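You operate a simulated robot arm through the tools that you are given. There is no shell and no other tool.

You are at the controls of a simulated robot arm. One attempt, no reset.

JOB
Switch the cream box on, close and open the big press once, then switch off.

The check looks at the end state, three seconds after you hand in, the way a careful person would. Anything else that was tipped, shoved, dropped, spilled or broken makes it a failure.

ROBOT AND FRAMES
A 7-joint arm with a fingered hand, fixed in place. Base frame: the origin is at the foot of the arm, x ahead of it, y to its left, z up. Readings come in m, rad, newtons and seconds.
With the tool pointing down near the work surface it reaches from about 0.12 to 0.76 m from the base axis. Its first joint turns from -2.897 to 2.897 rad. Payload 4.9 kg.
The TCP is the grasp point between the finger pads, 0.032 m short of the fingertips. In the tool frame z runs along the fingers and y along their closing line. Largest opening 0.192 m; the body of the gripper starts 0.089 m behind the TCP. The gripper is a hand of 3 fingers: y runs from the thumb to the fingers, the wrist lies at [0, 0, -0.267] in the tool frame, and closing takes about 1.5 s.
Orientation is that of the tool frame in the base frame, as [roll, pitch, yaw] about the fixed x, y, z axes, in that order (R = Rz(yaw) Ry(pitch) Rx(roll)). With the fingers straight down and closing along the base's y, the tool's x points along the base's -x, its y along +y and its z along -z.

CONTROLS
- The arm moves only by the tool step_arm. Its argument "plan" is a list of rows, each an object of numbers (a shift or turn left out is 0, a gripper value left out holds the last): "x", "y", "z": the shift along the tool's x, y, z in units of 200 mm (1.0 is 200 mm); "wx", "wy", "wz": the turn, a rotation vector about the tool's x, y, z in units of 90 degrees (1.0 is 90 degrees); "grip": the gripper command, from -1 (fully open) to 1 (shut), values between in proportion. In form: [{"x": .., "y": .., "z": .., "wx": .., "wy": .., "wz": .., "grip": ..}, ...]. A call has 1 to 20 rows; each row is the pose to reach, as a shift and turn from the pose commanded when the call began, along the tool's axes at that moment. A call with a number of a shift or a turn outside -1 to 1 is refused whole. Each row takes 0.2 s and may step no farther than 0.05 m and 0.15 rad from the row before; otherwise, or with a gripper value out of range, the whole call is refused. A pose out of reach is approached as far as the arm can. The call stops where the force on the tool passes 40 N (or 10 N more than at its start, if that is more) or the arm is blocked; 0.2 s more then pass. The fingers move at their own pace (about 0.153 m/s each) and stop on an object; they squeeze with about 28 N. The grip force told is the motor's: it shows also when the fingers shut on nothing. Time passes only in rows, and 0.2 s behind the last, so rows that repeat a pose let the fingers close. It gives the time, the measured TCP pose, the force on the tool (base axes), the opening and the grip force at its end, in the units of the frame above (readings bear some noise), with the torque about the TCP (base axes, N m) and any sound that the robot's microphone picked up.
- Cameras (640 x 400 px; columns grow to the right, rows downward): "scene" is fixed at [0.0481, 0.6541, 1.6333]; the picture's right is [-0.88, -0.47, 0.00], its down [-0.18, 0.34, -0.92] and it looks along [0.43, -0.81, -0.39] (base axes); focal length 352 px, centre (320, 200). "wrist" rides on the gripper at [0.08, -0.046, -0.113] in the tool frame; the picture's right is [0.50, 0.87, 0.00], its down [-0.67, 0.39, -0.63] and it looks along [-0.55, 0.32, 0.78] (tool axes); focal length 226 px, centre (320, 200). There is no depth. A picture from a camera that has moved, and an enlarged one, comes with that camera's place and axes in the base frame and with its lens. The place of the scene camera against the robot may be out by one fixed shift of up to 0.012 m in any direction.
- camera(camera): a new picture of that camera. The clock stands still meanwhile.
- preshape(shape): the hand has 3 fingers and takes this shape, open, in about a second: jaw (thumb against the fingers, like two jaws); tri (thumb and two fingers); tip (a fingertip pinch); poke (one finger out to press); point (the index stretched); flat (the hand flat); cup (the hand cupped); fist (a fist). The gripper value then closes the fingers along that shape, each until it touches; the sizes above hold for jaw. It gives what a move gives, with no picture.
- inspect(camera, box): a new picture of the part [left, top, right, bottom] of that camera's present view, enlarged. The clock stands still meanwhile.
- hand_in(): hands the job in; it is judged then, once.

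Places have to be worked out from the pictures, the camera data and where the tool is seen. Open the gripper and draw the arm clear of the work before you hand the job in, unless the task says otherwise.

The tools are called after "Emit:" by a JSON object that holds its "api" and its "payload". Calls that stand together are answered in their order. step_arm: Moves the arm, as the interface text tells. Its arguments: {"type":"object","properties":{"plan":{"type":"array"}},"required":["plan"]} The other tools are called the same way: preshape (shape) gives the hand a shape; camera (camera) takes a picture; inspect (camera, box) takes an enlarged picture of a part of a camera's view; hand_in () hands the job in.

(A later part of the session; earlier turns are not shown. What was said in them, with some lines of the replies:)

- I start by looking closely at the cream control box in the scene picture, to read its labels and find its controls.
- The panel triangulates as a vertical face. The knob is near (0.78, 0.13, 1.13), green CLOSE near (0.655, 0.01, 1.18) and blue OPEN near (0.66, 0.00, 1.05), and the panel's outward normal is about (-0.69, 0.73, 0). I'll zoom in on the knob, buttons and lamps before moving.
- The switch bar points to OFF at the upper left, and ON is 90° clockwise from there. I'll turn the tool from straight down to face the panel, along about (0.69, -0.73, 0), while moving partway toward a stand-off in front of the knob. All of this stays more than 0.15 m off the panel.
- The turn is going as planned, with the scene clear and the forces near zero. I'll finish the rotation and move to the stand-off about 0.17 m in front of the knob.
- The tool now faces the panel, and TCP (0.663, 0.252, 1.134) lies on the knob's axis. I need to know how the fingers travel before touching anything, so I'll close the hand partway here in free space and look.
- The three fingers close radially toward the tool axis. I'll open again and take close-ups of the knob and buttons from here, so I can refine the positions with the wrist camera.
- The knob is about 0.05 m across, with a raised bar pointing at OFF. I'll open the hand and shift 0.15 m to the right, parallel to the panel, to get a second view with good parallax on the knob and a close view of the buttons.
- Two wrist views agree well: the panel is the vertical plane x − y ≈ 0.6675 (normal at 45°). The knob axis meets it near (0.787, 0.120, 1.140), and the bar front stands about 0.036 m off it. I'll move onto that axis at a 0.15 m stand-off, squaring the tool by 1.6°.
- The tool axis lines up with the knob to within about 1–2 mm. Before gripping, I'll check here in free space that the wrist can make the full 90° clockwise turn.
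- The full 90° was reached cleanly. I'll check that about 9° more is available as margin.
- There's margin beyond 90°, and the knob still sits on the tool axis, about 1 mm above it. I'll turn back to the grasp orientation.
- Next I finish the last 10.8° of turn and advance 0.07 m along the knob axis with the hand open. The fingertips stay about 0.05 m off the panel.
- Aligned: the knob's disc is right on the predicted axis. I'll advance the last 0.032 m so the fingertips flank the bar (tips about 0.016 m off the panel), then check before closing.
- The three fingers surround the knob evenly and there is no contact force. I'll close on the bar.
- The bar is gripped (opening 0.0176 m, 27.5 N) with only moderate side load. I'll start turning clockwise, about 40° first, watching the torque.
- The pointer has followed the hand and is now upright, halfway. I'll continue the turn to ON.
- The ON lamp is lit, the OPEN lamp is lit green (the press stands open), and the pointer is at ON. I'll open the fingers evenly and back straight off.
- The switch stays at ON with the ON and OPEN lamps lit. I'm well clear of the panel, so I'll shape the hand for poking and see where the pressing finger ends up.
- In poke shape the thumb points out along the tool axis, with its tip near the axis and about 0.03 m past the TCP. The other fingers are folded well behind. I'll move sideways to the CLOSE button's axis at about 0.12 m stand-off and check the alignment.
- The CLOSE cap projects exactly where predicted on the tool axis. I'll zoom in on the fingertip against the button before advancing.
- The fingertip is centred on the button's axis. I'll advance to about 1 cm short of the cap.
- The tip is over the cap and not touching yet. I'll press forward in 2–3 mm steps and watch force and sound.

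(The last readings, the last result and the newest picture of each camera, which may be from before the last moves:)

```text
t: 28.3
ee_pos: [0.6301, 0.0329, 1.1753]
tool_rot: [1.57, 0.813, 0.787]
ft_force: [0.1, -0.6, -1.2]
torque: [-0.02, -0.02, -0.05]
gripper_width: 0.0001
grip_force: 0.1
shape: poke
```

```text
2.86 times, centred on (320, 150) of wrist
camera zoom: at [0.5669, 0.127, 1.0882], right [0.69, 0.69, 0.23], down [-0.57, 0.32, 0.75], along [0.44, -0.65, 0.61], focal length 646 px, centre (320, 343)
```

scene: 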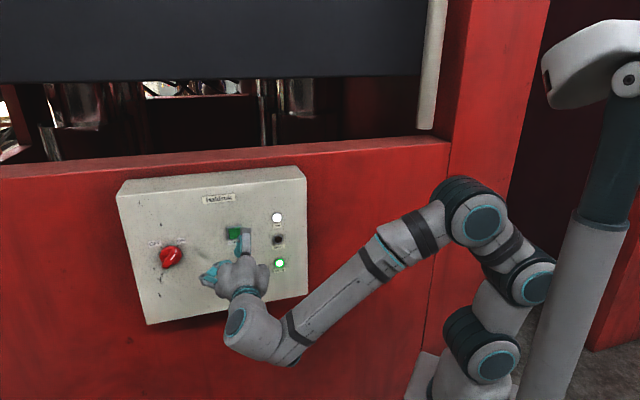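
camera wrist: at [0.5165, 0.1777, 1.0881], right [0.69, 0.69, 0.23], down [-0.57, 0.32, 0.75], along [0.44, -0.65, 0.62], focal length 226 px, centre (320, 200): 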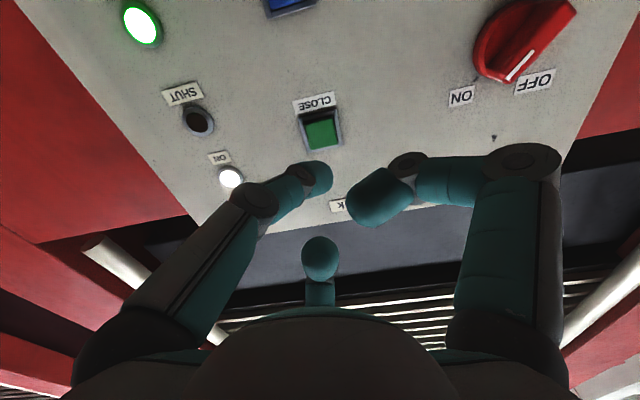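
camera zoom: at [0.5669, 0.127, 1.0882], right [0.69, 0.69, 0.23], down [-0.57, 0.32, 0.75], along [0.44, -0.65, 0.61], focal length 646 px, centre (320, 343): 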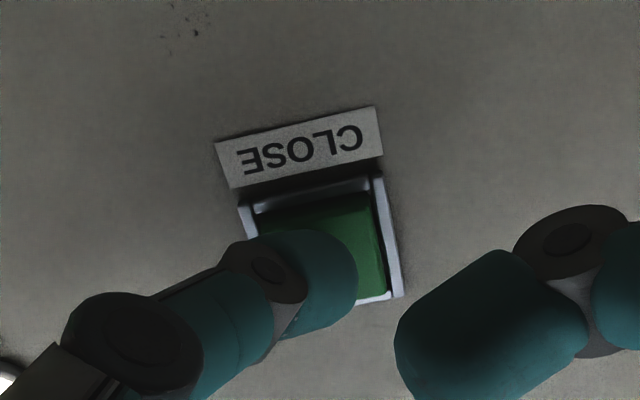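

No contact yet with the TCP about 0.05 m off the panel. I'll continue in 2 mm steps.

Emit:
{"api": "step_arm", "payload": {"plan": [{"z": 0.01}, {"z": 0.02}, {"z": 0.03}]}}

Emit:
{"api": "inspect", "payload": {"camera": "wrist", "box": [240, 80, 400, 220]}}

```text
t: 29.1
ee_pos: [0.6347, 0.0286, 1.176]
tool_rot: [1.568, 0.814, 0.786]
ft_force: [0.0, 0.8, 0.9]
torque: [0.0, 0.01, -0.01]
gripper_width: 0.0
grip_force: 0.0
shape: poke
```

```text
2.86 times, centred on (320, 150) of wrist
camera zoom: at [0.5711, 0.1227, 1.088], right [0.69, 0.69, 0.23], down [-0.57, 0.32, 0.75], along [0.44, -0.65, 0.62], focal length 646 px, centre (320, 343)
```

zoom: 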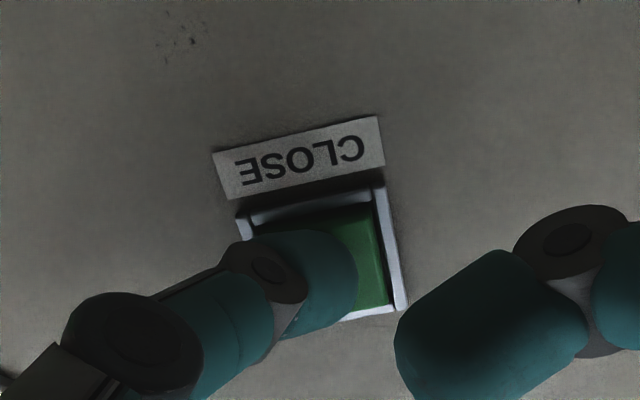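

Still no contact. I'll take three more 2 mm steps.

Emit:
{"api": "step_arm", "payload": {"plan": [{"z": 0.01}, {"z": 0.02}, {"z": 0.03}]}}

Emit:
{"api": "inspect", "payload": {"camera": "wrist", "box": [240, 80, 400, 220]}}

Emit:
{"api": "camera", "payload": {"camera": "scene"}}

```text
t: 29.9
ee_pos: [0.6398, 0.0251, 1.1753]
tool_rot: [1.569, 0.815, 0.785]
ft_force: [-15.2, 10.1, -0.1]
torque: [0.01, 0.0, -0.12]
gripper_width: 0.0
grip_force: 0.1
shape: poke
heard: click
```

```text
2.86 times, centred on (320, 150) of wrist
camera zoom: at [0.5749, 0.1193, 1.0877], right [0.69, 0.69, 0.23], down [-0.57, 0.32, 0.75], along [0.45, -0.65, 0.62], focal length 646 px, centre (320, 343)
```

zoom: 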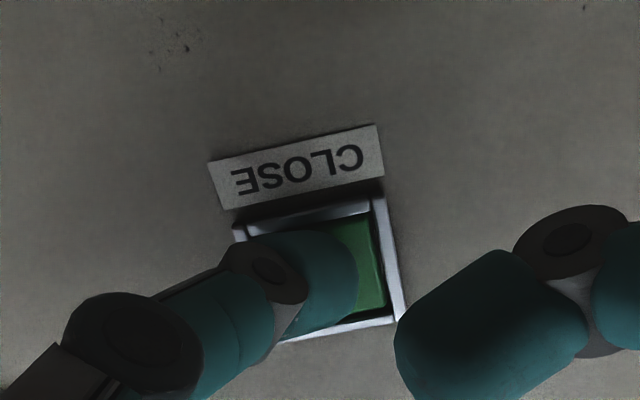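

```text
taken
```

scene: 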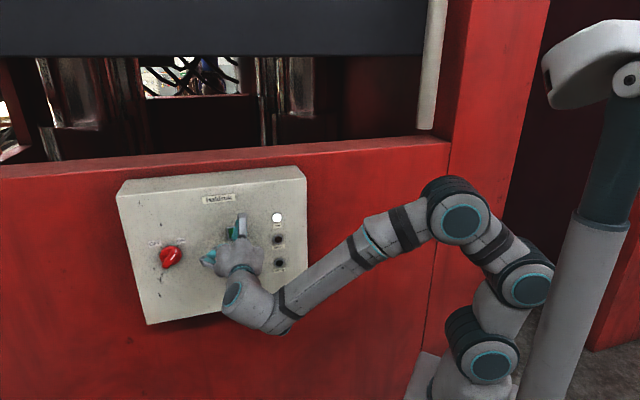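

Click heard: the OPEN lamp has gone out and the press platen is moving. I'll hold the button where it is and let a second pass while watching.

Emit:
{"api": "step_arm", "payload": {"plan": [{"z": 0.0}, {"z": 0.0}, {"z": 0.0}, {"z": 0.0}, {"z": 0.0}]}}

Emit:
{"api": "camera", "payload": {"camera": "scene"}}

```text
t: 31.1
ee_pos: [0.6385, 0.025, 1.1771]
tool_rot: [1.57, 0.814, 0.786]
ft_force: [-15.1, 12.4, -1.8]
torque: [0.03, 0.03, -0.06]
gripper_width: 0.0
grip_force: 0.1
shape: poke
```

```text
taken
```

scene: 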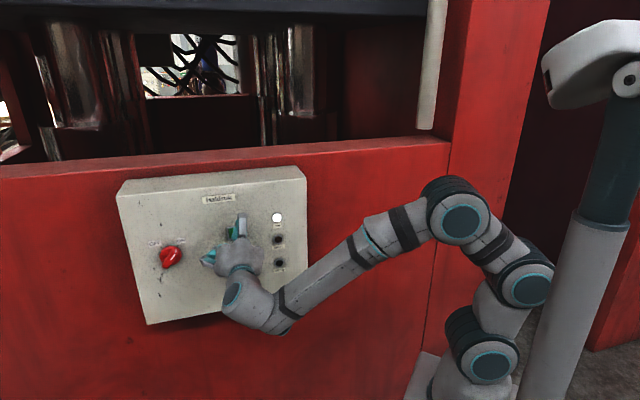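

The platen is still travelling upward and neither the SHUT nor the OPEN lamp is lit. I'll keep holding.

Emit:
{"api": "step_arm", "payload": {"plan": [{"z": 0.0}, {"z": 0.0}, {"z": 0.0}, {"z": 0.0}, {"z": 0.0}]}}

Emit:
{"api": "camera", "payload": {"camera": "scene"}}

```text
t: 32.3
ee_pos: [0.6388, 0.0248, 1.1751]
tool_rot: [1.569, 0.813, 0.786]
ft_force: [-14.6, 13.8, -2.6]
torque: [0.08, 0.06, 0.0]
gripper_width: 0.0
grip_force: 0.1
shape: poke
```

```text
taken
```

scene: 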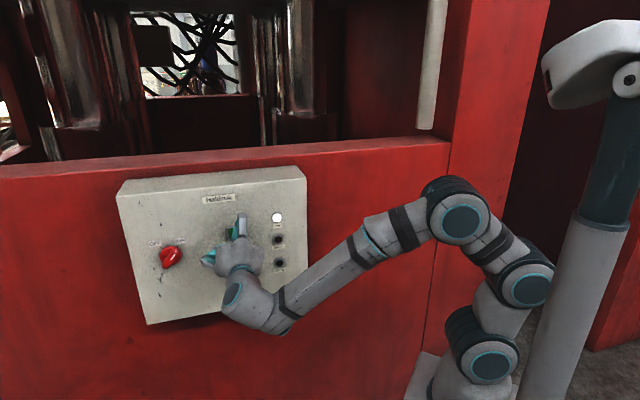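

The platen has risen out of view and SHUT isn't lit yet. I'll hold a little longer.

Emit:
{"api": "step_arm", "payload": {"plan": [{"z": 0.0}, {"z": 0.0}, {"z": 0.0}, {"z": 0.0}, {"z": 0.0}]}}

Emit:
{"api": "inspect", "payload": {"camera": "scene", "box": [110, 0, 450, 300]}}

```text
t: 33.5
ee_pos: [0.6384, 0.0248, 1.1764]
tool_rot: [1.569, 0.813, 0.786]
ft_force: [-14.5, 14.0, -3.1]
torque: [0.08, 0.07, 0.01]
gripper_width: 0.0
grip_force: 0.1
shape: poke
```

```text
1.33 times, centred on (280, 150) of scene
camera zoom: at [0.0481, 0.6541, 1.6333], right [-0.88, -0.47, 0.0], down [-0.18, 0.34, -0.92], along [0.43, -0.81, -0.39], focal length 469 px, centre (373, 267)
```

zoom: 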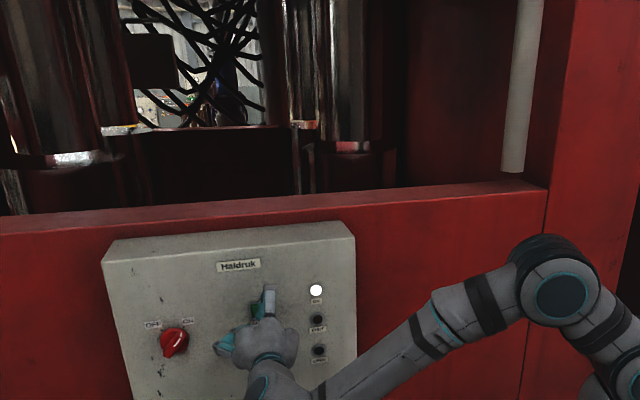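

The SHUT lamp is still dark and the press is out of the picture. I'll hold two more seconds and check the lamps closely.

Emit:
{"api": "step_arm", "payload": {"plan": [{"z": 0.0}, {"z": 0.0}, {"z": 0.0}, {"z": 0.0}, {"z": 0.0}, {"z": 0.0}, {"z": 0.0}, {"z": 0.0}, {"z": 0.0}]}}

Emit:
{"api": "inspect", "payload": {"camera": "scene", "box": [110, 0, 450, 300]}}

Emit:
{"api": "inspect", "payload": {"camera": "scene", "box": [200, 190, 310, 290]}}

Emit:
{"api": "camera", "payload": {"camera": "wrist"}}

```text
t: 35.5
ee_pos: [0.6391, 0.0265, 1.177]
tool_rot: [1.569, 0.812, 0.785]
ft_force: [-13.8, 12.7, -4.0]
torque: [0.1, 0.11, -0.01]
gripper_width: 0.0002
grip_force: 0.0
shape: poke
```

```text
1.33 times, centred on (280, 150) of scene
camera zoom: at [0.0481, 0.6541, 1.6333], right [-0.88, -0.47, 0.0], down [-0.18, 0.34, -0.92], along [0.43, -0.81, -0.39], focal length 469 px, centre (373, 267)
```

zoom: 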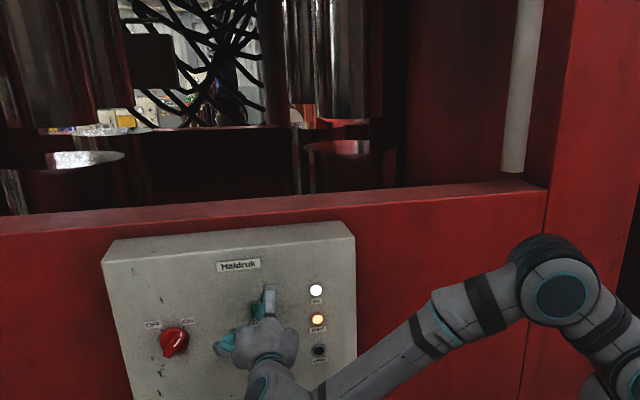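

```text
4.00 times, centred on (255, 240) of scene
camera zoom: at [0.0481, 0.6541, 1.6333], right [-0.88, -0.47, 0.0], down [-0.18, 0.34, -0.92], along [0.43, -0.81, -0.39], focal length 1406 px, centre (580, 40)
```

zoom: 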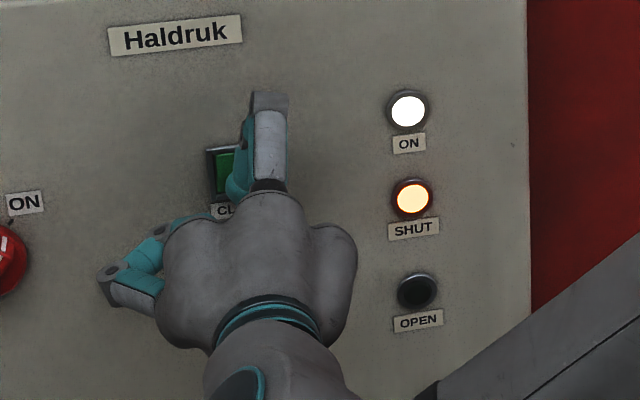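

```text
taken
camera wrist: at [0.5752, 0.1192, 1.0879], right [0.69, 0.69, 0.23], down [-0.57, 0.32, 0.75], along [0.44, -0.65, 0.62], focal length 226 px, centre (320, 200)
```

wrist: 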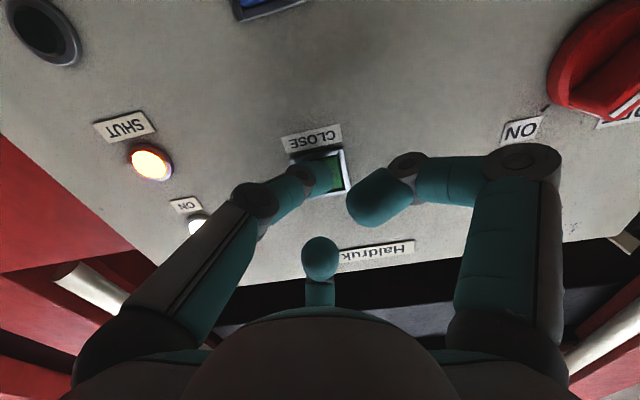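

The SHUT lamp is lit, so the press is closed. I'll let go of CLOSE by backing straight off 0.06 m.

Emit:
{"api": "step_arm", "payload": {"plan": [{"z": -0.05}, {"z": -0.12}, {"z": -0.2}, {"z": -0.3}, {"z": -0.3}]}}

Emit:
{"api": "camera", "payload": {"camera": "scene"}}

Emit:
{"api": "camera", "payload": {"camera": "wrist"}}

```text
t: 36.7
ee_pos: [0.5961, 0.0678, 1.176]
tool_rot: [1.569, 0.815, 0.787]
ft_force: [0.5, 0.2, 0.4]
torque: [-0.01, 0.0, 0.01]
gripper_width: 0.0
grip_force: 0.0
shape: poke
```

```text
taken
```

scene: 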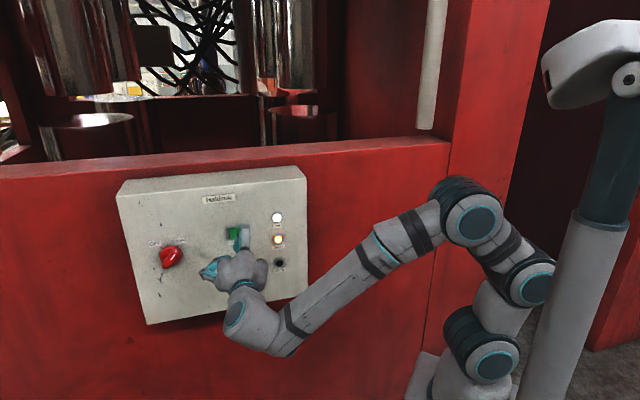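

```text
taken
camera wrist: at [0.5328, 0.1613, 1.0878], right [0.69, 0.69, 0.23], down [-0.57, 0.32, 0.75], along [0.44, -0.65, 0.62], focal length 226 px, centre (320, 200)
```

wrist: 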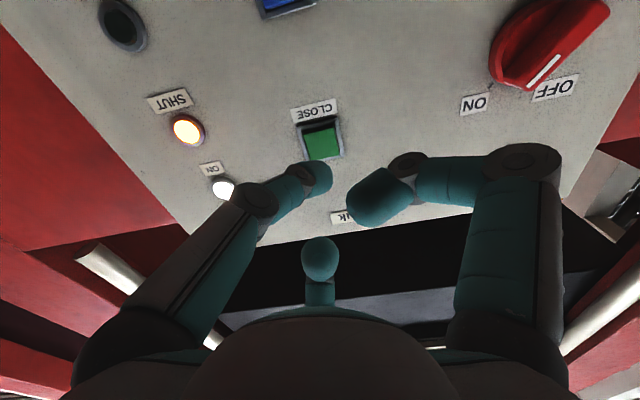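

The press stays shut with the button released. I'll move straight down 0.116 m to line up with the blue OPEN button.

Emit:
{"api": "step_arm", "payload": {"plan": [{"x": 0.085, "y": -0.08}, {"x": 0.17, "y": -0.16}, {"x": 0.255, "y": -0.24}, {"x": 0.34, "y": -0.32}, {"x": 0.423, "y": -0.3996}, {"x": 0.423, "y": -0.3996}]}}

Emit:
{"api": "camera", "payload": {"camera": "wrist"}}

Emit:
{"api": "inspect", "payload": {"camera": "wrist", "box": [240, 80, 400, 220]}}

Emit:
{"api": "camera", "payload": {"camera": "scene"}}

```text
t: 38.1
ee_pos: [0.5954, 0.067, 1.0609]
tool_rot: [1.569, 0.813, 0.784]
ft_force: [-0.5, 0.8, 0.2]
torque: [-0.01, -0.01, 0.0]
gripper_width: 0.0001
grip_force: 0.1
shape: poke
```

```text
taken
camera wrist: at [0.5327, 0.1618, 0.9719], right [0.69, 0.69, 0.23], down [-0.57, 0.32, 0.75], along [0.44, -0.65, 0.62], focal length 226 px, centre (320, 200)
```

wrist: 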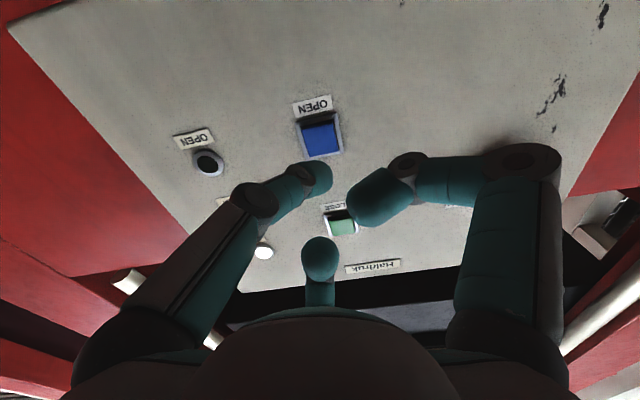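

```text
2.86 times, centred on (320, 150) of wrist
camera zoom: at [0.5327, 0.1618, 0.9719], right [0.69, 0.69, 0.23], down [-0.57, 0.32, 0.75], along [0.44, -0.65, 0.62], focal length 646 px, centre (320, 343)
```

zoom: 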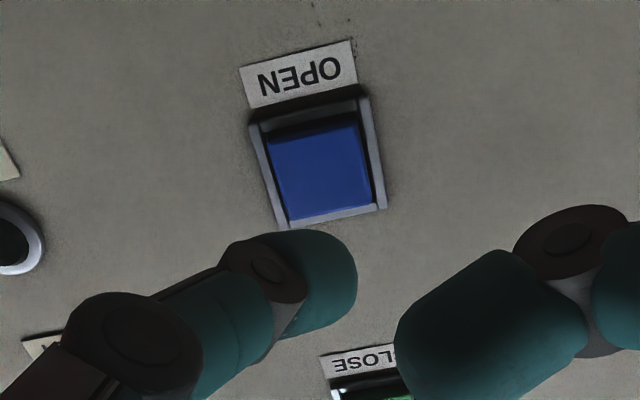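

```text
taken
```

scene: 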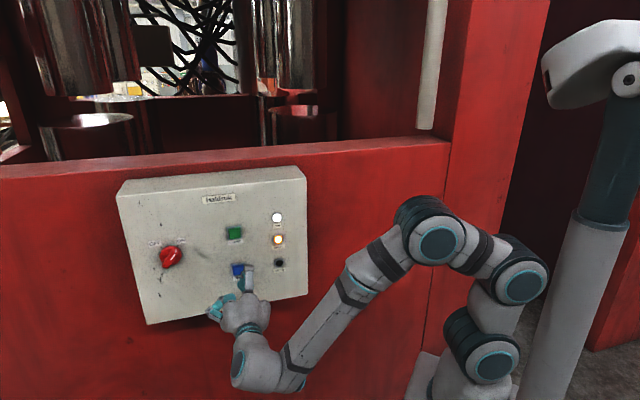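

OPEN is centred on the tool axis just as CLOSE was. I'll advance to the same depth that clicked CLOSE (0.06 m forward), slowing over the last centimetre.

Emit:
{"api": "step_arm", "payload": {"plan": [{"z": 0.08}, {"z": 0.16}, {"z": 0.22}, {"z": 0.25}, {"z": 0.27}, {"z": 0.28}, {"z": 0.29}, {"z": 0.3}]}}

Emit:
{"api": "camera", "payload": {"camera": "scene"}}

Emit:
{"api": "inspect", "payload": {"camera": "wrist", "box": [240, 80, 400, 220]}}

```text
t: 39.9
ee_pos: [0.6377, 0.0246, 1.0592]
tool_rot: [1.569, 0.815, 0.786]
ft_force: [-17.4, 9.8, -1.0]
torque: [-0.02, 0.04, -0.12]
gripper_width: 0.0
grip_force: 0.0
shape: poke
heard: click
```

```text
taken
```

scene: 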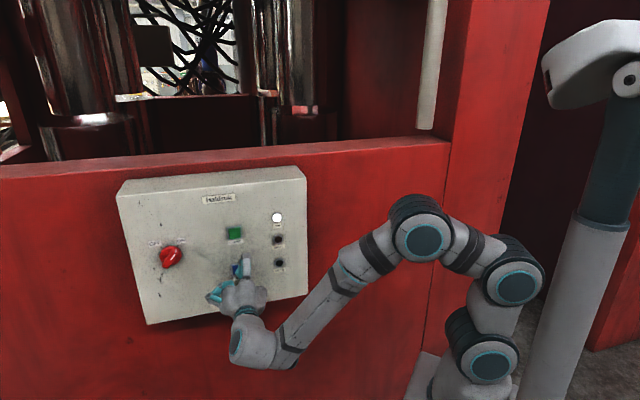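

```text
2.86 times, centred on (320, 150) of wrist
camera zoom: at [0.5747, 0.1191, 0.9715], right [0.69, 0.69, 0.23], down [-0.57, 0.32, 0.75], along [0.45, -0.65, 0.62], focal length 646 px, centre (320, 343)
```

zoom: 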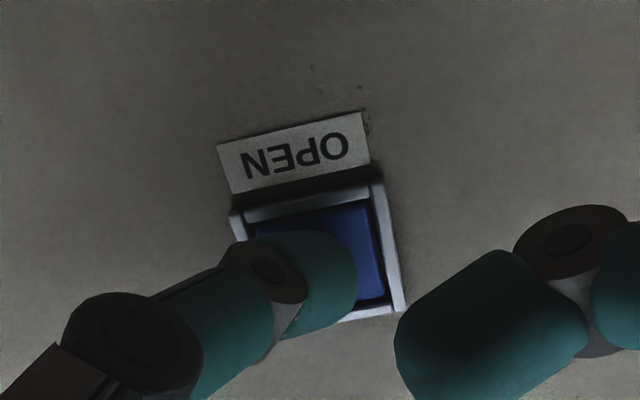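

OPEN clicked; the SHUT lamp is out and the platen is on its way. I'll hold the button until the OPEN lamp lights.

Emit:
{"api": "step_arm", "payload": {"plan": [{"z": 0.0}, {"z": 0.0}, {"z": 0.0}, {"z": 0.0}, {"z": 0.0}, {"z": 0.0}, {"z": 0.0}, {"z": 0.0}, {"z": 0.0}, {"z": 0.0}, {"z": 0.0}, {"z": 0.0}, {"z": 0.0}, {"z": 0.0}, {"z": 0.0}]}}

Emit:
{"api": "camera", "payload": {"camera": "scene"}}

```text
t: 43.1
ee_pos: [0.6385, 0.0249, 1.0603]
tool_rot: [1.569, 0.815, 0.785]
ft_force: [-17.1, 13.1, -7.2]
torque: [0.13, 0.15, -0.09]
gripper_width: 0.0003
grip_force: 0.1
shape: poke
```

```text
taken
```

scene: 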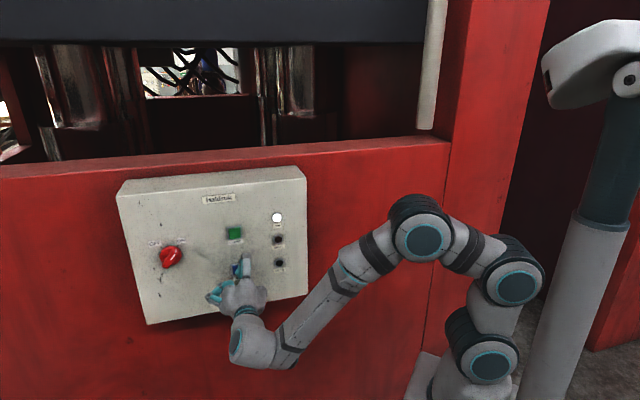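

The platen is coming back down and its edge is at about row 42. It started near row 80, and the OPEN lamp isn't lit yet, so I keep holding.

Emit:
{"api": "step_arm", "payload": {"plan": [{"z": 0.0}, {"z": 0.0}, {"z": 0.0}, {"z": 0.0}, {"z": 0.0}, {"z": 0.0}, {"z": 0.0}]}}

Emit:
{"api": "camera", "payload": {"camera": "scene"}}

Emit:
{"api": "inspect", "payload": {"camera": "scene", "box": [200, 190, 310, 290]}}

```text
t: 44.7
ee_pos: [0.6384, 0.0256, 1.0605]
tool_rot: [1.568, 0.815, 0.785]
ft_force: [-16.7, 14.1, -7.2]
torque: [0.18, 0.18, -0.01]
gripper_width: 0.0
grip_force: 0.1
shape: poke
```

```text
taken
```

scene: 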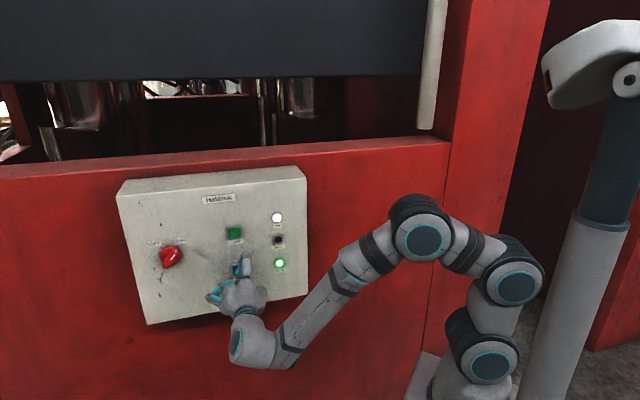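

```text
4.00 times, centred on (255, 240) of scene
camera zoom: at [0.0481, 0.6541, 1.6333], right [-0.88, -0.47, 0.0], down [-0.18, 0.34, -0.92], along [0.43, -0.81, -0.39], focal length 1406 px, centre (580, 40)
```

zoom: 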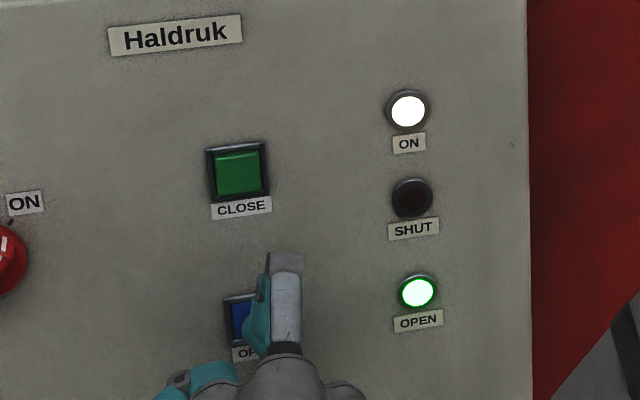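

The OPEN lamp is lit and the platen is back at its starting height. I'll release OPEN and back off 0.13 m.

Emit:
{"api": "step_arm", "payload": {"plan": [{"z": -0.05}, {"z": -0.12}, {"z": -0.22}, {"z": -0.36}, {"z": -0.5}, {"z": -0.65}, {"z": -0.65}]}}

Emit:
{"api": "camera", "payload": {"camera": "scene"}}

```text
t: 46.3
ee_pos: [0.5462, 0.1159, 1.0608]
tool_rot: [1.569, 0.813, 0.785]
ft_force: [0.7, -0.4, -0.3]
torque: [-0.03, 0.02, 0.02]
gripper_width: 0.0
grip_force: 0.1
shape: poke
```

```text
taken
```

scene: 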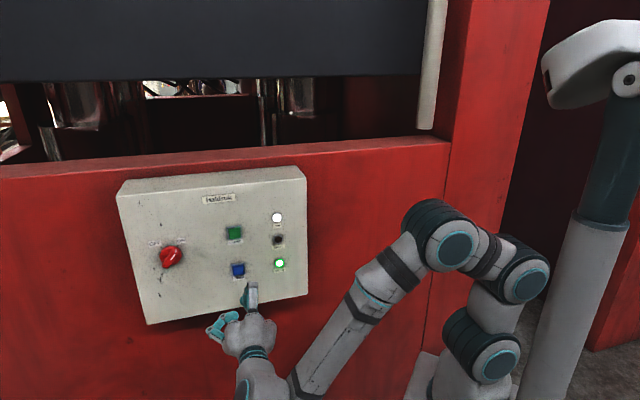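

The press is open and idle, with the ON and OPEN lamps lit. I'll put the hand back in jaw shape and return along the recorded offsets to the knob's axis, keeping the same orientation I released it in.

Emit:
{"api": "preshape", "payload": {"shape": "jaw"}}

Emit:
{"api": "step_arm", "payload": {"plan": [{"x": 0.05, "y": 0.15, "grip": -1}, {"x": 0.1, "y": 0.3}, {"x": 0.15, "y": 0.45}, {"x": 0.2, "y": 0.6}, {"x": 0.25, "y": 0.75}, {"x": 0.299, "y": 0.8961}, {"x": 0.299, "y": 0.8961}]}}

Emit:
{"api": "camera", "payload": {"camera": "wrist"}}

Emit:
{"api": "inspect", "payload": {"camera": "wrist", "box": [250, 60, 390, 160]}}

```text
t: 47.2
ee_pos: [0.5468, 0.1181, 1.0597]
tool_rot: [1.568, 0.814, 0.786]
ft_force: [0.5, -0.5, 0.1]
torque: [-0.02, 0.01, -0.01]
gripper_width: 0.1918
grip_force: 0.2
shape: jaw
```

```text
t: 48.8
ee_pos: [0.6686, 0.238, 1.1407]
tool_rot: [1.57, 0.811, 0.786]
ft_force: [-0.2, -0.5, 0.0]
torque: [-0.03, 0.03, 0.03]
gripper_width: 0.192
grip_force: 0.2
shape: jaw
```

```text
taken
camera wrist: at [0.6045, 0.3318, 1.0523], right [0.69, 0.69, 0.23], down [-0.57, 0.32, 0.75], along [0.44, -0.65, 0.61], focal length 226 px, centre (320, 200)
```

wrist: 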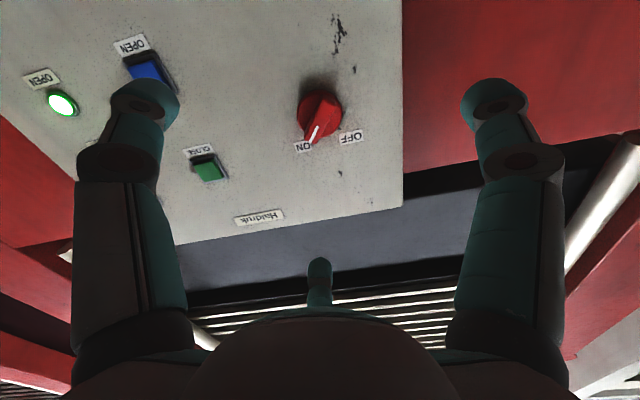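

```text
4.00 times, centred on (320, 110) of wrist
camera zoom: at [0.6045, 0.3318, 1.0523], right [0.69, 0.69, 0.23], down [-0.57, 0.32, 0.75], along [0.44, -0.65, 0.61], focal length 904 px, centre (320, 560)
```

zoom: 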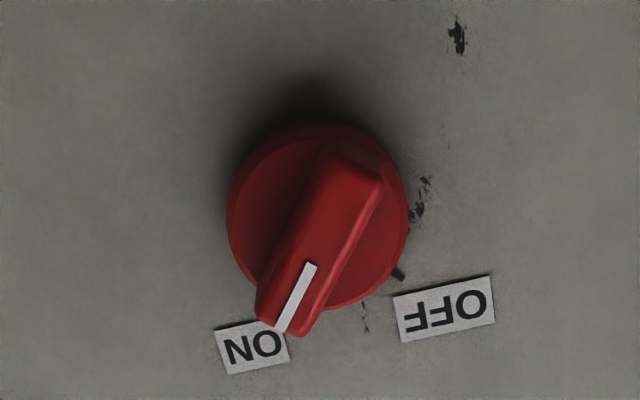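

The knob sits at ON, exactly on the tool axis, but its bar lies about 10° counter-clockwise of the hand, because the switch's range is about 80°. I'll turn the hand 10° to match the bar and approach with the fingers open.

Emit:
{"api": "step_arm", "payload": {"plan": [{"wz": -0.055}, {"wz": -0.11, "z": 0.05}, {"wz": -0.11, "z": 0.15}, {"wz": -0.11, "z": 0.27}, {"wz": -0.11, "z": 0.39}, {"wz": -0.11, "z": 0.46}, {"wz": -0.11, "z": 0.46}]}}

Emit:
{"api": "camera", "payload": {"camera": "wrist"}}

Emit:
{"api": "inspect", "payload": {"camera": "wrist", "box": [240, 90, 400, 200]}}

```text
t: 50.4
ee_pos: [0.7334, 0.173, 1.1397]
tool_rot: [1.568, 0.985, 0.784]
ft_force: [0.5, -0.2, 1.0]
torque: [0.01, 0.01, 0.01]
gripper_width: 0.1919
grip_force: 0.1
shape: jaw
```

```text
taken
camera wrist: at [0.6583, 0.2557, 1.0492], right [0.71, 0.71, 0.06], down [-0.48, 0.41, 0.77], along [0.52, -0.57, 0.63], focal length 226 px, centre (320, 200)
```

wrist: 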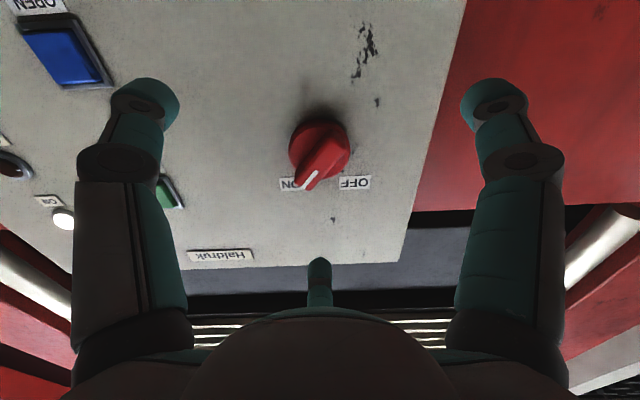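

```text
3.64 times, centred on (320, 145) of wrist
camera zoom: at [0.6583, 0.2557, 1.0492], right [0.71, 0.71, 0.06], down [-0.48, 0.41, 0.77], along [0.52, -0.57, 0.63], focal length 822 px, centre (320, 400)
```

zoom: 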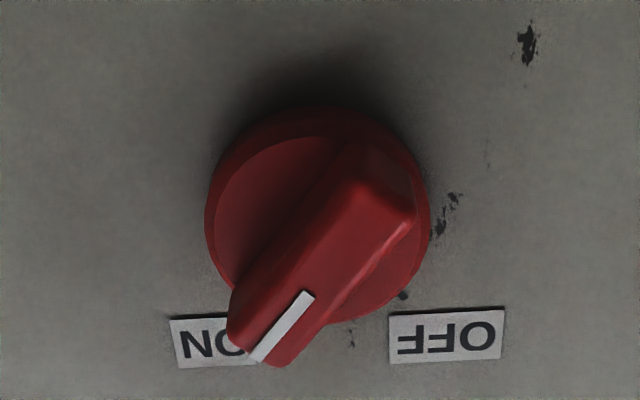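

The bar now has the same attitude to the hand as in the first grasp. I'll advance the last 0.026 m to the earlier grasp depth and close on the bar.

Emit:
{"api": "step_arm", "payload": {"plan": [{"z": 0.04}, {"z": 0.08}, {"z": 0.11}, {"z": 0.131}, {"z": 0.131, "grip": 0.0}, {"z": 0.131, "grip": 0.0}, {"z": 0.131, "grip": 0.0}, {"z": 0.131, "grip": 0.4}, {"z": 0.131, "grip": 0.6}, {"z": 0.131, "grip": 0.8}, {"z": 0.131, "grip": 1.0}, {"z": 0.131, "grip": 1.0}, {"z": 0.131, "grip": 1.0}, {"z": 0.131, "grip": 1.0}]}}

Emit:
{"api": "camera", "payload": {"camera": "wrist"}}

Emit:
{"api": "inspect", "payload": {"camera": "scene", "box": [120, 190, 300, 300]}}

```text
t: 53.4
ee_pos: [0.7521, 0.1544, 1.1404]
tool_rot: [1.568, 0.984, 0.783]
ft_force: [10.5, 0.3, 4.3]
torque: [0.0, -0.01, 0.02]
gripper_width: 0.0184
grip_force: 28.2
shape: jaw
```

```text
taken
camera wrist: at [0.6771, 0.2371, 1.0498], right [0.71, 0.71, 0.06], down [-0.48, 0.41, 0.77], along [0.52, -0.58, 0.63], focal length 226 px, centre (320, 200)
```

wrist: 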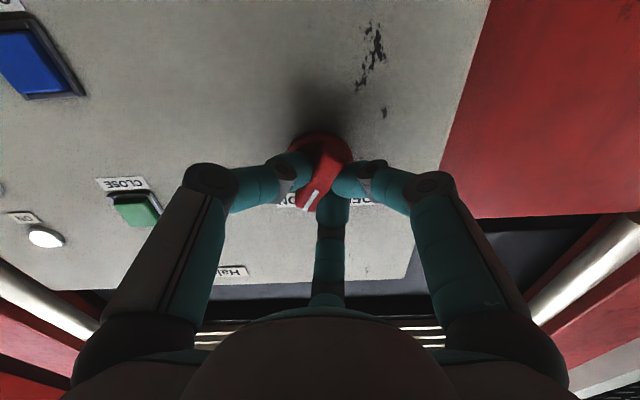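

```text
3.56 times, centred on (210, 245) of scene
camera zoom: at [0.0481, 0.6541, 1.6333], right [-0.88, -0.47, 0.0], down [-0.18, 0.34, -0.92], along [0.43, -0.81, -0.39], focal length 1250 px, centre (711, 40)
```

zoom: 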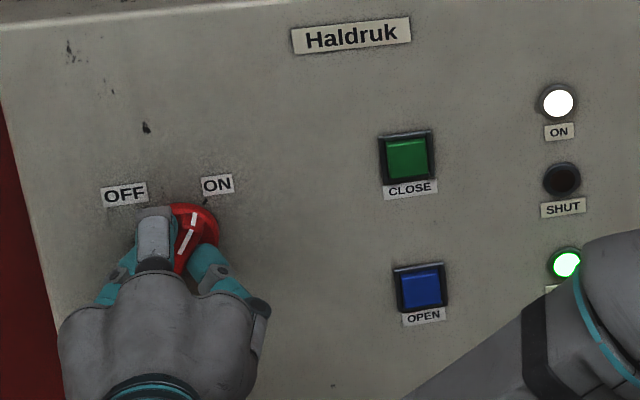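

The bar is gripped again (opening 0.018 m, 28 N) and the load is low. I'll turn counter-clockwise toward OFF, halfway first.

Emit:
{"api": "step_arm", "payload": {"plan": [{"wz": -0.06, "grip": 1}, {"wz": -0.12}, {"wz": -0.18}, {"wz": -0.24}, {"wz": -0.3}, {"wz": -0.36}, {"wz": -0.42}, {"wz": -0.48}]}}

Emit:
{"api": "inspect", "payload": {"camera": "scene", "box": [120, 190, 300, 300]}}

```text
t: 55.2
ee_pos: [0.7507, 0.1547, 1.1389]
tool_rot: [-1.568, 1.401, -2.353]
ft_force: [12.1, -1.0, 4.4]
torque: [-0.07, -0.09, 0.02]
gripper_width: 0.018
grip_force: 28.3
shape: jaw
```

```text
3.56 times, centred on (210, 245) of scene
camera zoom: at [0.0481, 0.6541, 1.6333], right [-0.88, -0.47, 0.0], down [-0.18, 0.34, -0.92], along [0.43, -0.81, -0.39], focal length 1250 px, centre (711, 40)
```

zoom: 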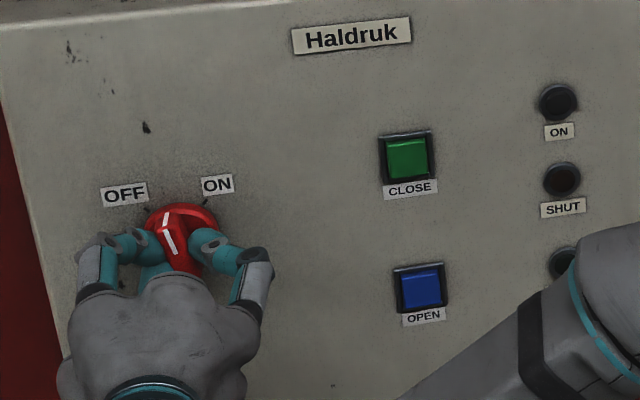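

All the lamps are out, and the pointer is just past the middle. I'll continue to the OFF mark so it seats fully.

Emit:
{"api": "step_arm", "payload": {"plan": [{"wz": -0.06}, {"wz": -0.12}, {"wz": -0.18}, {"wz": -0.24}, {"wz": -0.3}, {"wz": -0.36}, {"wz": -0.41}, {"wz": -0.44}, {"wz": -0.44}]}}

Emit:
{"api": "inspect", "payload": {"camera": "scene", "box": [120, 190, 300, 300]}}

Emit:
{"api": "camera", "payload": {"camera": "wrist"}}

```text
t: 57.2
ee_pos: [0.7521, 0.1542, 1.1368]
tool_rot: [-1.571, 0.707, -2.359]
ft_force: [-7.8, -2.9, -4.9]
torque: [0.16, -0.32, -0.28]
gripper_width: 0.0178
grip_force: 27.6
shape: jaw
```

```text
3.56 times, centred on (210, 245) of scene
camera zoom: at [0.0481, 0.6541, 1.6333], right [-0.88, -0.47, 0.0], down [-0.18, 0.34, -0.92], along [0.43, -0.81, -0.39], focal length 1250 px, centre (711, 40)
```

zoom: 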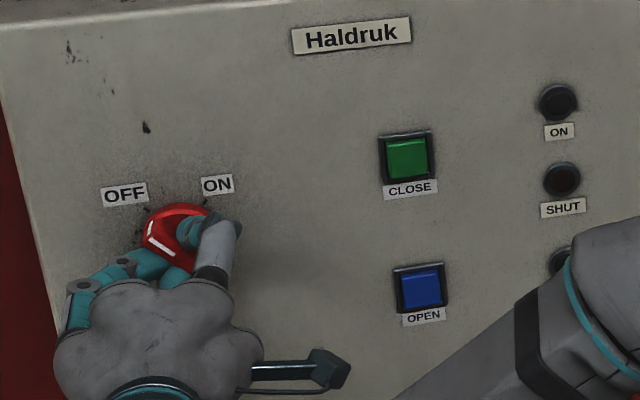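

```text
taken
camera wrist: at [0.609, 0.1692, 1.1226], right [0.13, 0.13, -0.98], down [0.09, 0.99, 0.14], along [0.99, -0.11, 0.12], focal length 226 px, centre (320, 200)
```

wrist: 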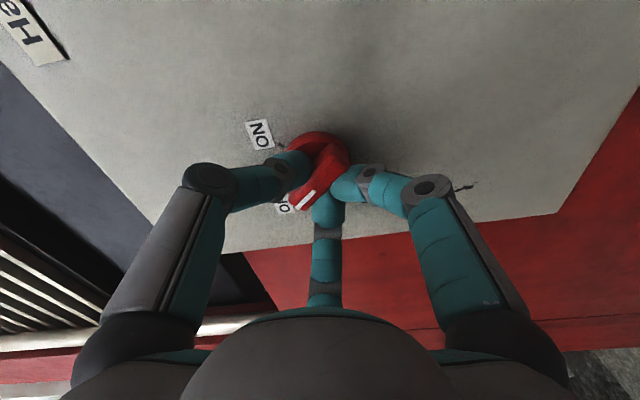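

The pointer is at OFF, the torque shows it against its stop, and all the lamps are dark. I'll open the hand evenly and back straight off.

Emit:
{"api": "step_arm", "payload": {"plan": [{"wz": 0.02, "grip": 1}, {"wz": 0.02, "grip": 0.4}, {"wz": 0.02, "grip": 0.0}, {"wz": 0.02, "grip": -0.5}, {"wz": 0.02, "grip": -1}, {"wz": 0.02, "grip": -1}, {"wz": 0.02, "z": -0.05}, {"wz": 0.02, "z": -0.15}, {"wz": 0.02, "z": -0.3}, {"wz": 0.02, "z": -0.5}, {"wz": 0.02, "z": -0.7}, {"wz": 0.02, "z": -0.7}]}}

Emit:
{"api": "camera", "payload": {"camera": "scene"}}

Emit:
{"api": "inspect", "payload": {"camera": "scene", "box": [110, 170, 310, 320]}}

Emit:
{"api": "inspect", "payload": {"camera": "wrist", "box": [240, 50, 400, 170]}}

```text
t: 59.8
ee_pos: [0.652, 0.2538, 1.141]
tool_rot: [-1.569, 0.741, -2.355]
ft_force: [-0.4, -0.2, 0.5]
torque: [0.02, 0.02, 0.0]
gripper_width: 0.1919
grip_force: 0.1
shape: jaw
```

```text
taken
```

scene: 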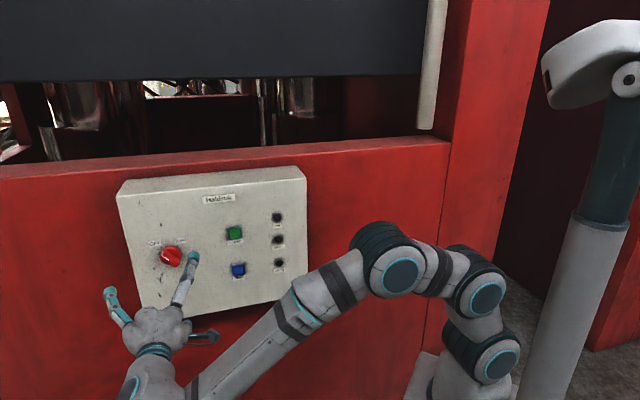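

```text
2.67 times, centred on (210, 245) of scene
camera zoom: at [0.0481, 0.6541, 1.6333], right [-0.88, -0.47, 0.0], down [-0.18, 0.34, -0.92], along [0.43, -0.81, -0.39], focal length 938 px, centre (613, 80)
```

zoom: 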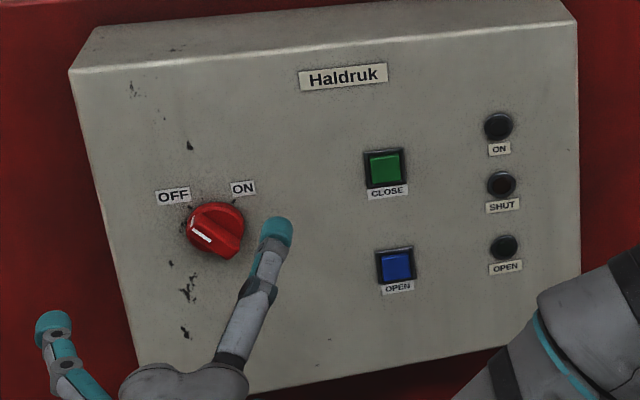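

```text
3.33 times, centred on (320, 110) of wrist
camera zoom: at [0.5105, 0.2685, 1.1209], right [0.15, 0.15, -0.98], down [0.09, 0.98, 0.17], along [0.98, -0.11, 0.14], focal length 754 px, centre (320, 500)
```

zoom: 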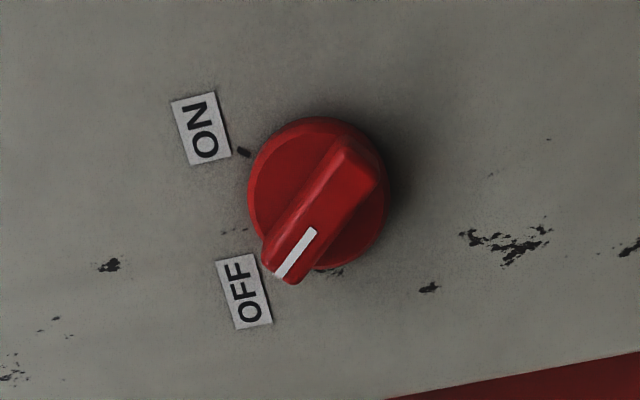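

The press is open as at the start, the lamps are dark, and the hand is clear. I'll make one close comparison of the switch with its original OFF picture.

Emit:
{"api": "inspect", "payload": {"camera": "scene", "box": [150, 205, 206, 275]}}

Emit:
{"api": "inspect", "payload": {"camera": "scene", "box": [0, 0, 440, 180]}}

```text
5.71 times, centred on (178, 240) of scene
camera zoom: at [0.0481, 0.6541, 1.6333], right [-0.88, -0.47, 0.0], down [-0.18, 0.34, -0.92], along [0.43, -0.81, -0.39], focal length 2009 px, centre (1131, -29)
```

zoom: 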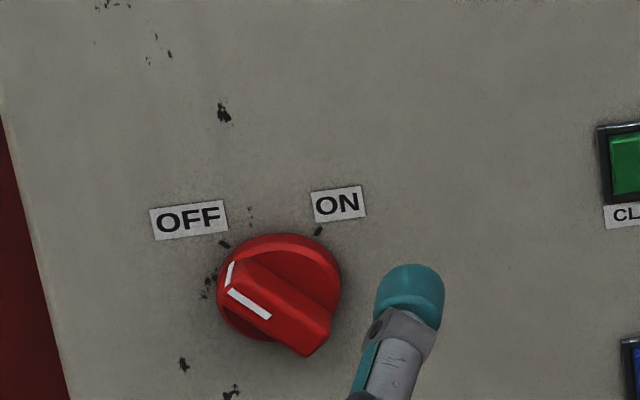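

```text
1.45 times, centred on (220, 90) of scene
camera zoom: at [0.0481, 0.6541, 1.6333], right [-0.88, -0.47, 0.0], down [-0.18, 0.34, -0.92], along [0.43, -0.81, -0.39], focal length 512 px, centre (466, 360)
```

zoom: 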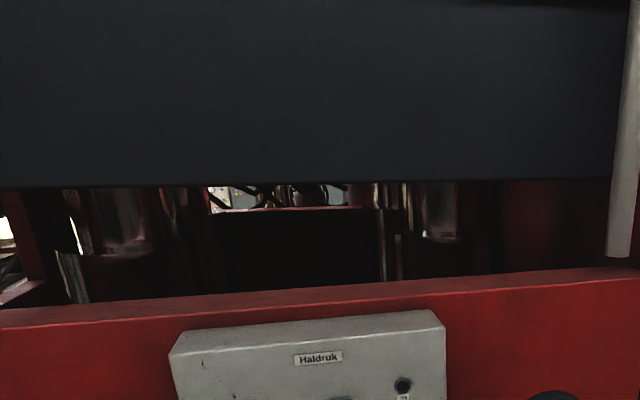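

The switch matches its original OFF position exactly and the platen is back at its open height. I'll draw the arm a further 0.1 m clear.

Emit:
{"api": "step_arm", "payload": {"plan": [{"z": -0.1}, {"z": -0.2}, {"z": -0.3}, {"z": -0.4}, {"z": -0.5}, {"z": -0.5}]}}

Emit:
{"api": "camera", "payload": {"camera": "scene"}}

```text
t: 61.2
ee_pos: [0.5817, 0.3241, 1.1387]
tool_rot: [-1.569, 0.743, -2.355]
ft_force: [0.9, 0.1, 0.5]
torque: [-0.01, 0.0, 0.01]
gripper_width: 0.192
grip_force: 0.1
shape: jaw
```

```text
taken
```

scene: 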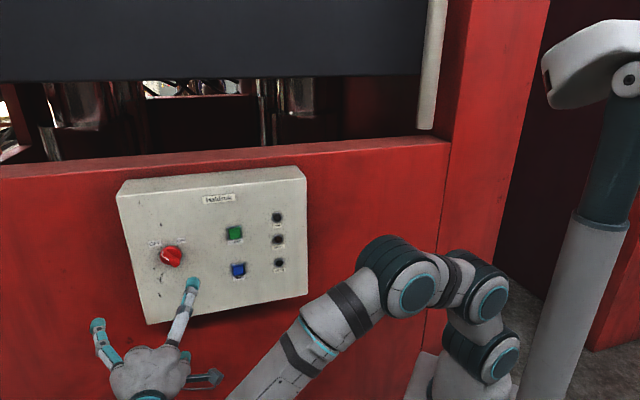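

The box was switched on, the press closed (SHUT lamp) and opened (OPEN lamp) once, and the box is switched off again. The arm is clear with the hand open, so I'm handing in.

Emit:
{"api": "hand_in", "payload": {}}

```text
The job is handed in.
```

The job is done and handed in; I haven't seen the check's verdict. I switched the cream box on, closed and opened the big press once, then switched the box off.

- **On:** I turned the red switch from OFF to ON. The ON lamp came on, and the OPEN lamp showed the press was standing open.
- **Close:** I pressed and held CLOSE until the SHUT lamp lit, then let go. The press stayed shut.
- **Open:** I pressed and held OPEN until the OPEN lamp lit. The press plate was back at its starting height.
- **Off:** I turned the switch back to OFF. All three lamps went dark, and the switch looks the same as in the first picture.

I saw nothing else knocked, moved or damaged in the pictures. The arm finished about 0.3 m from the panel with the hand open.
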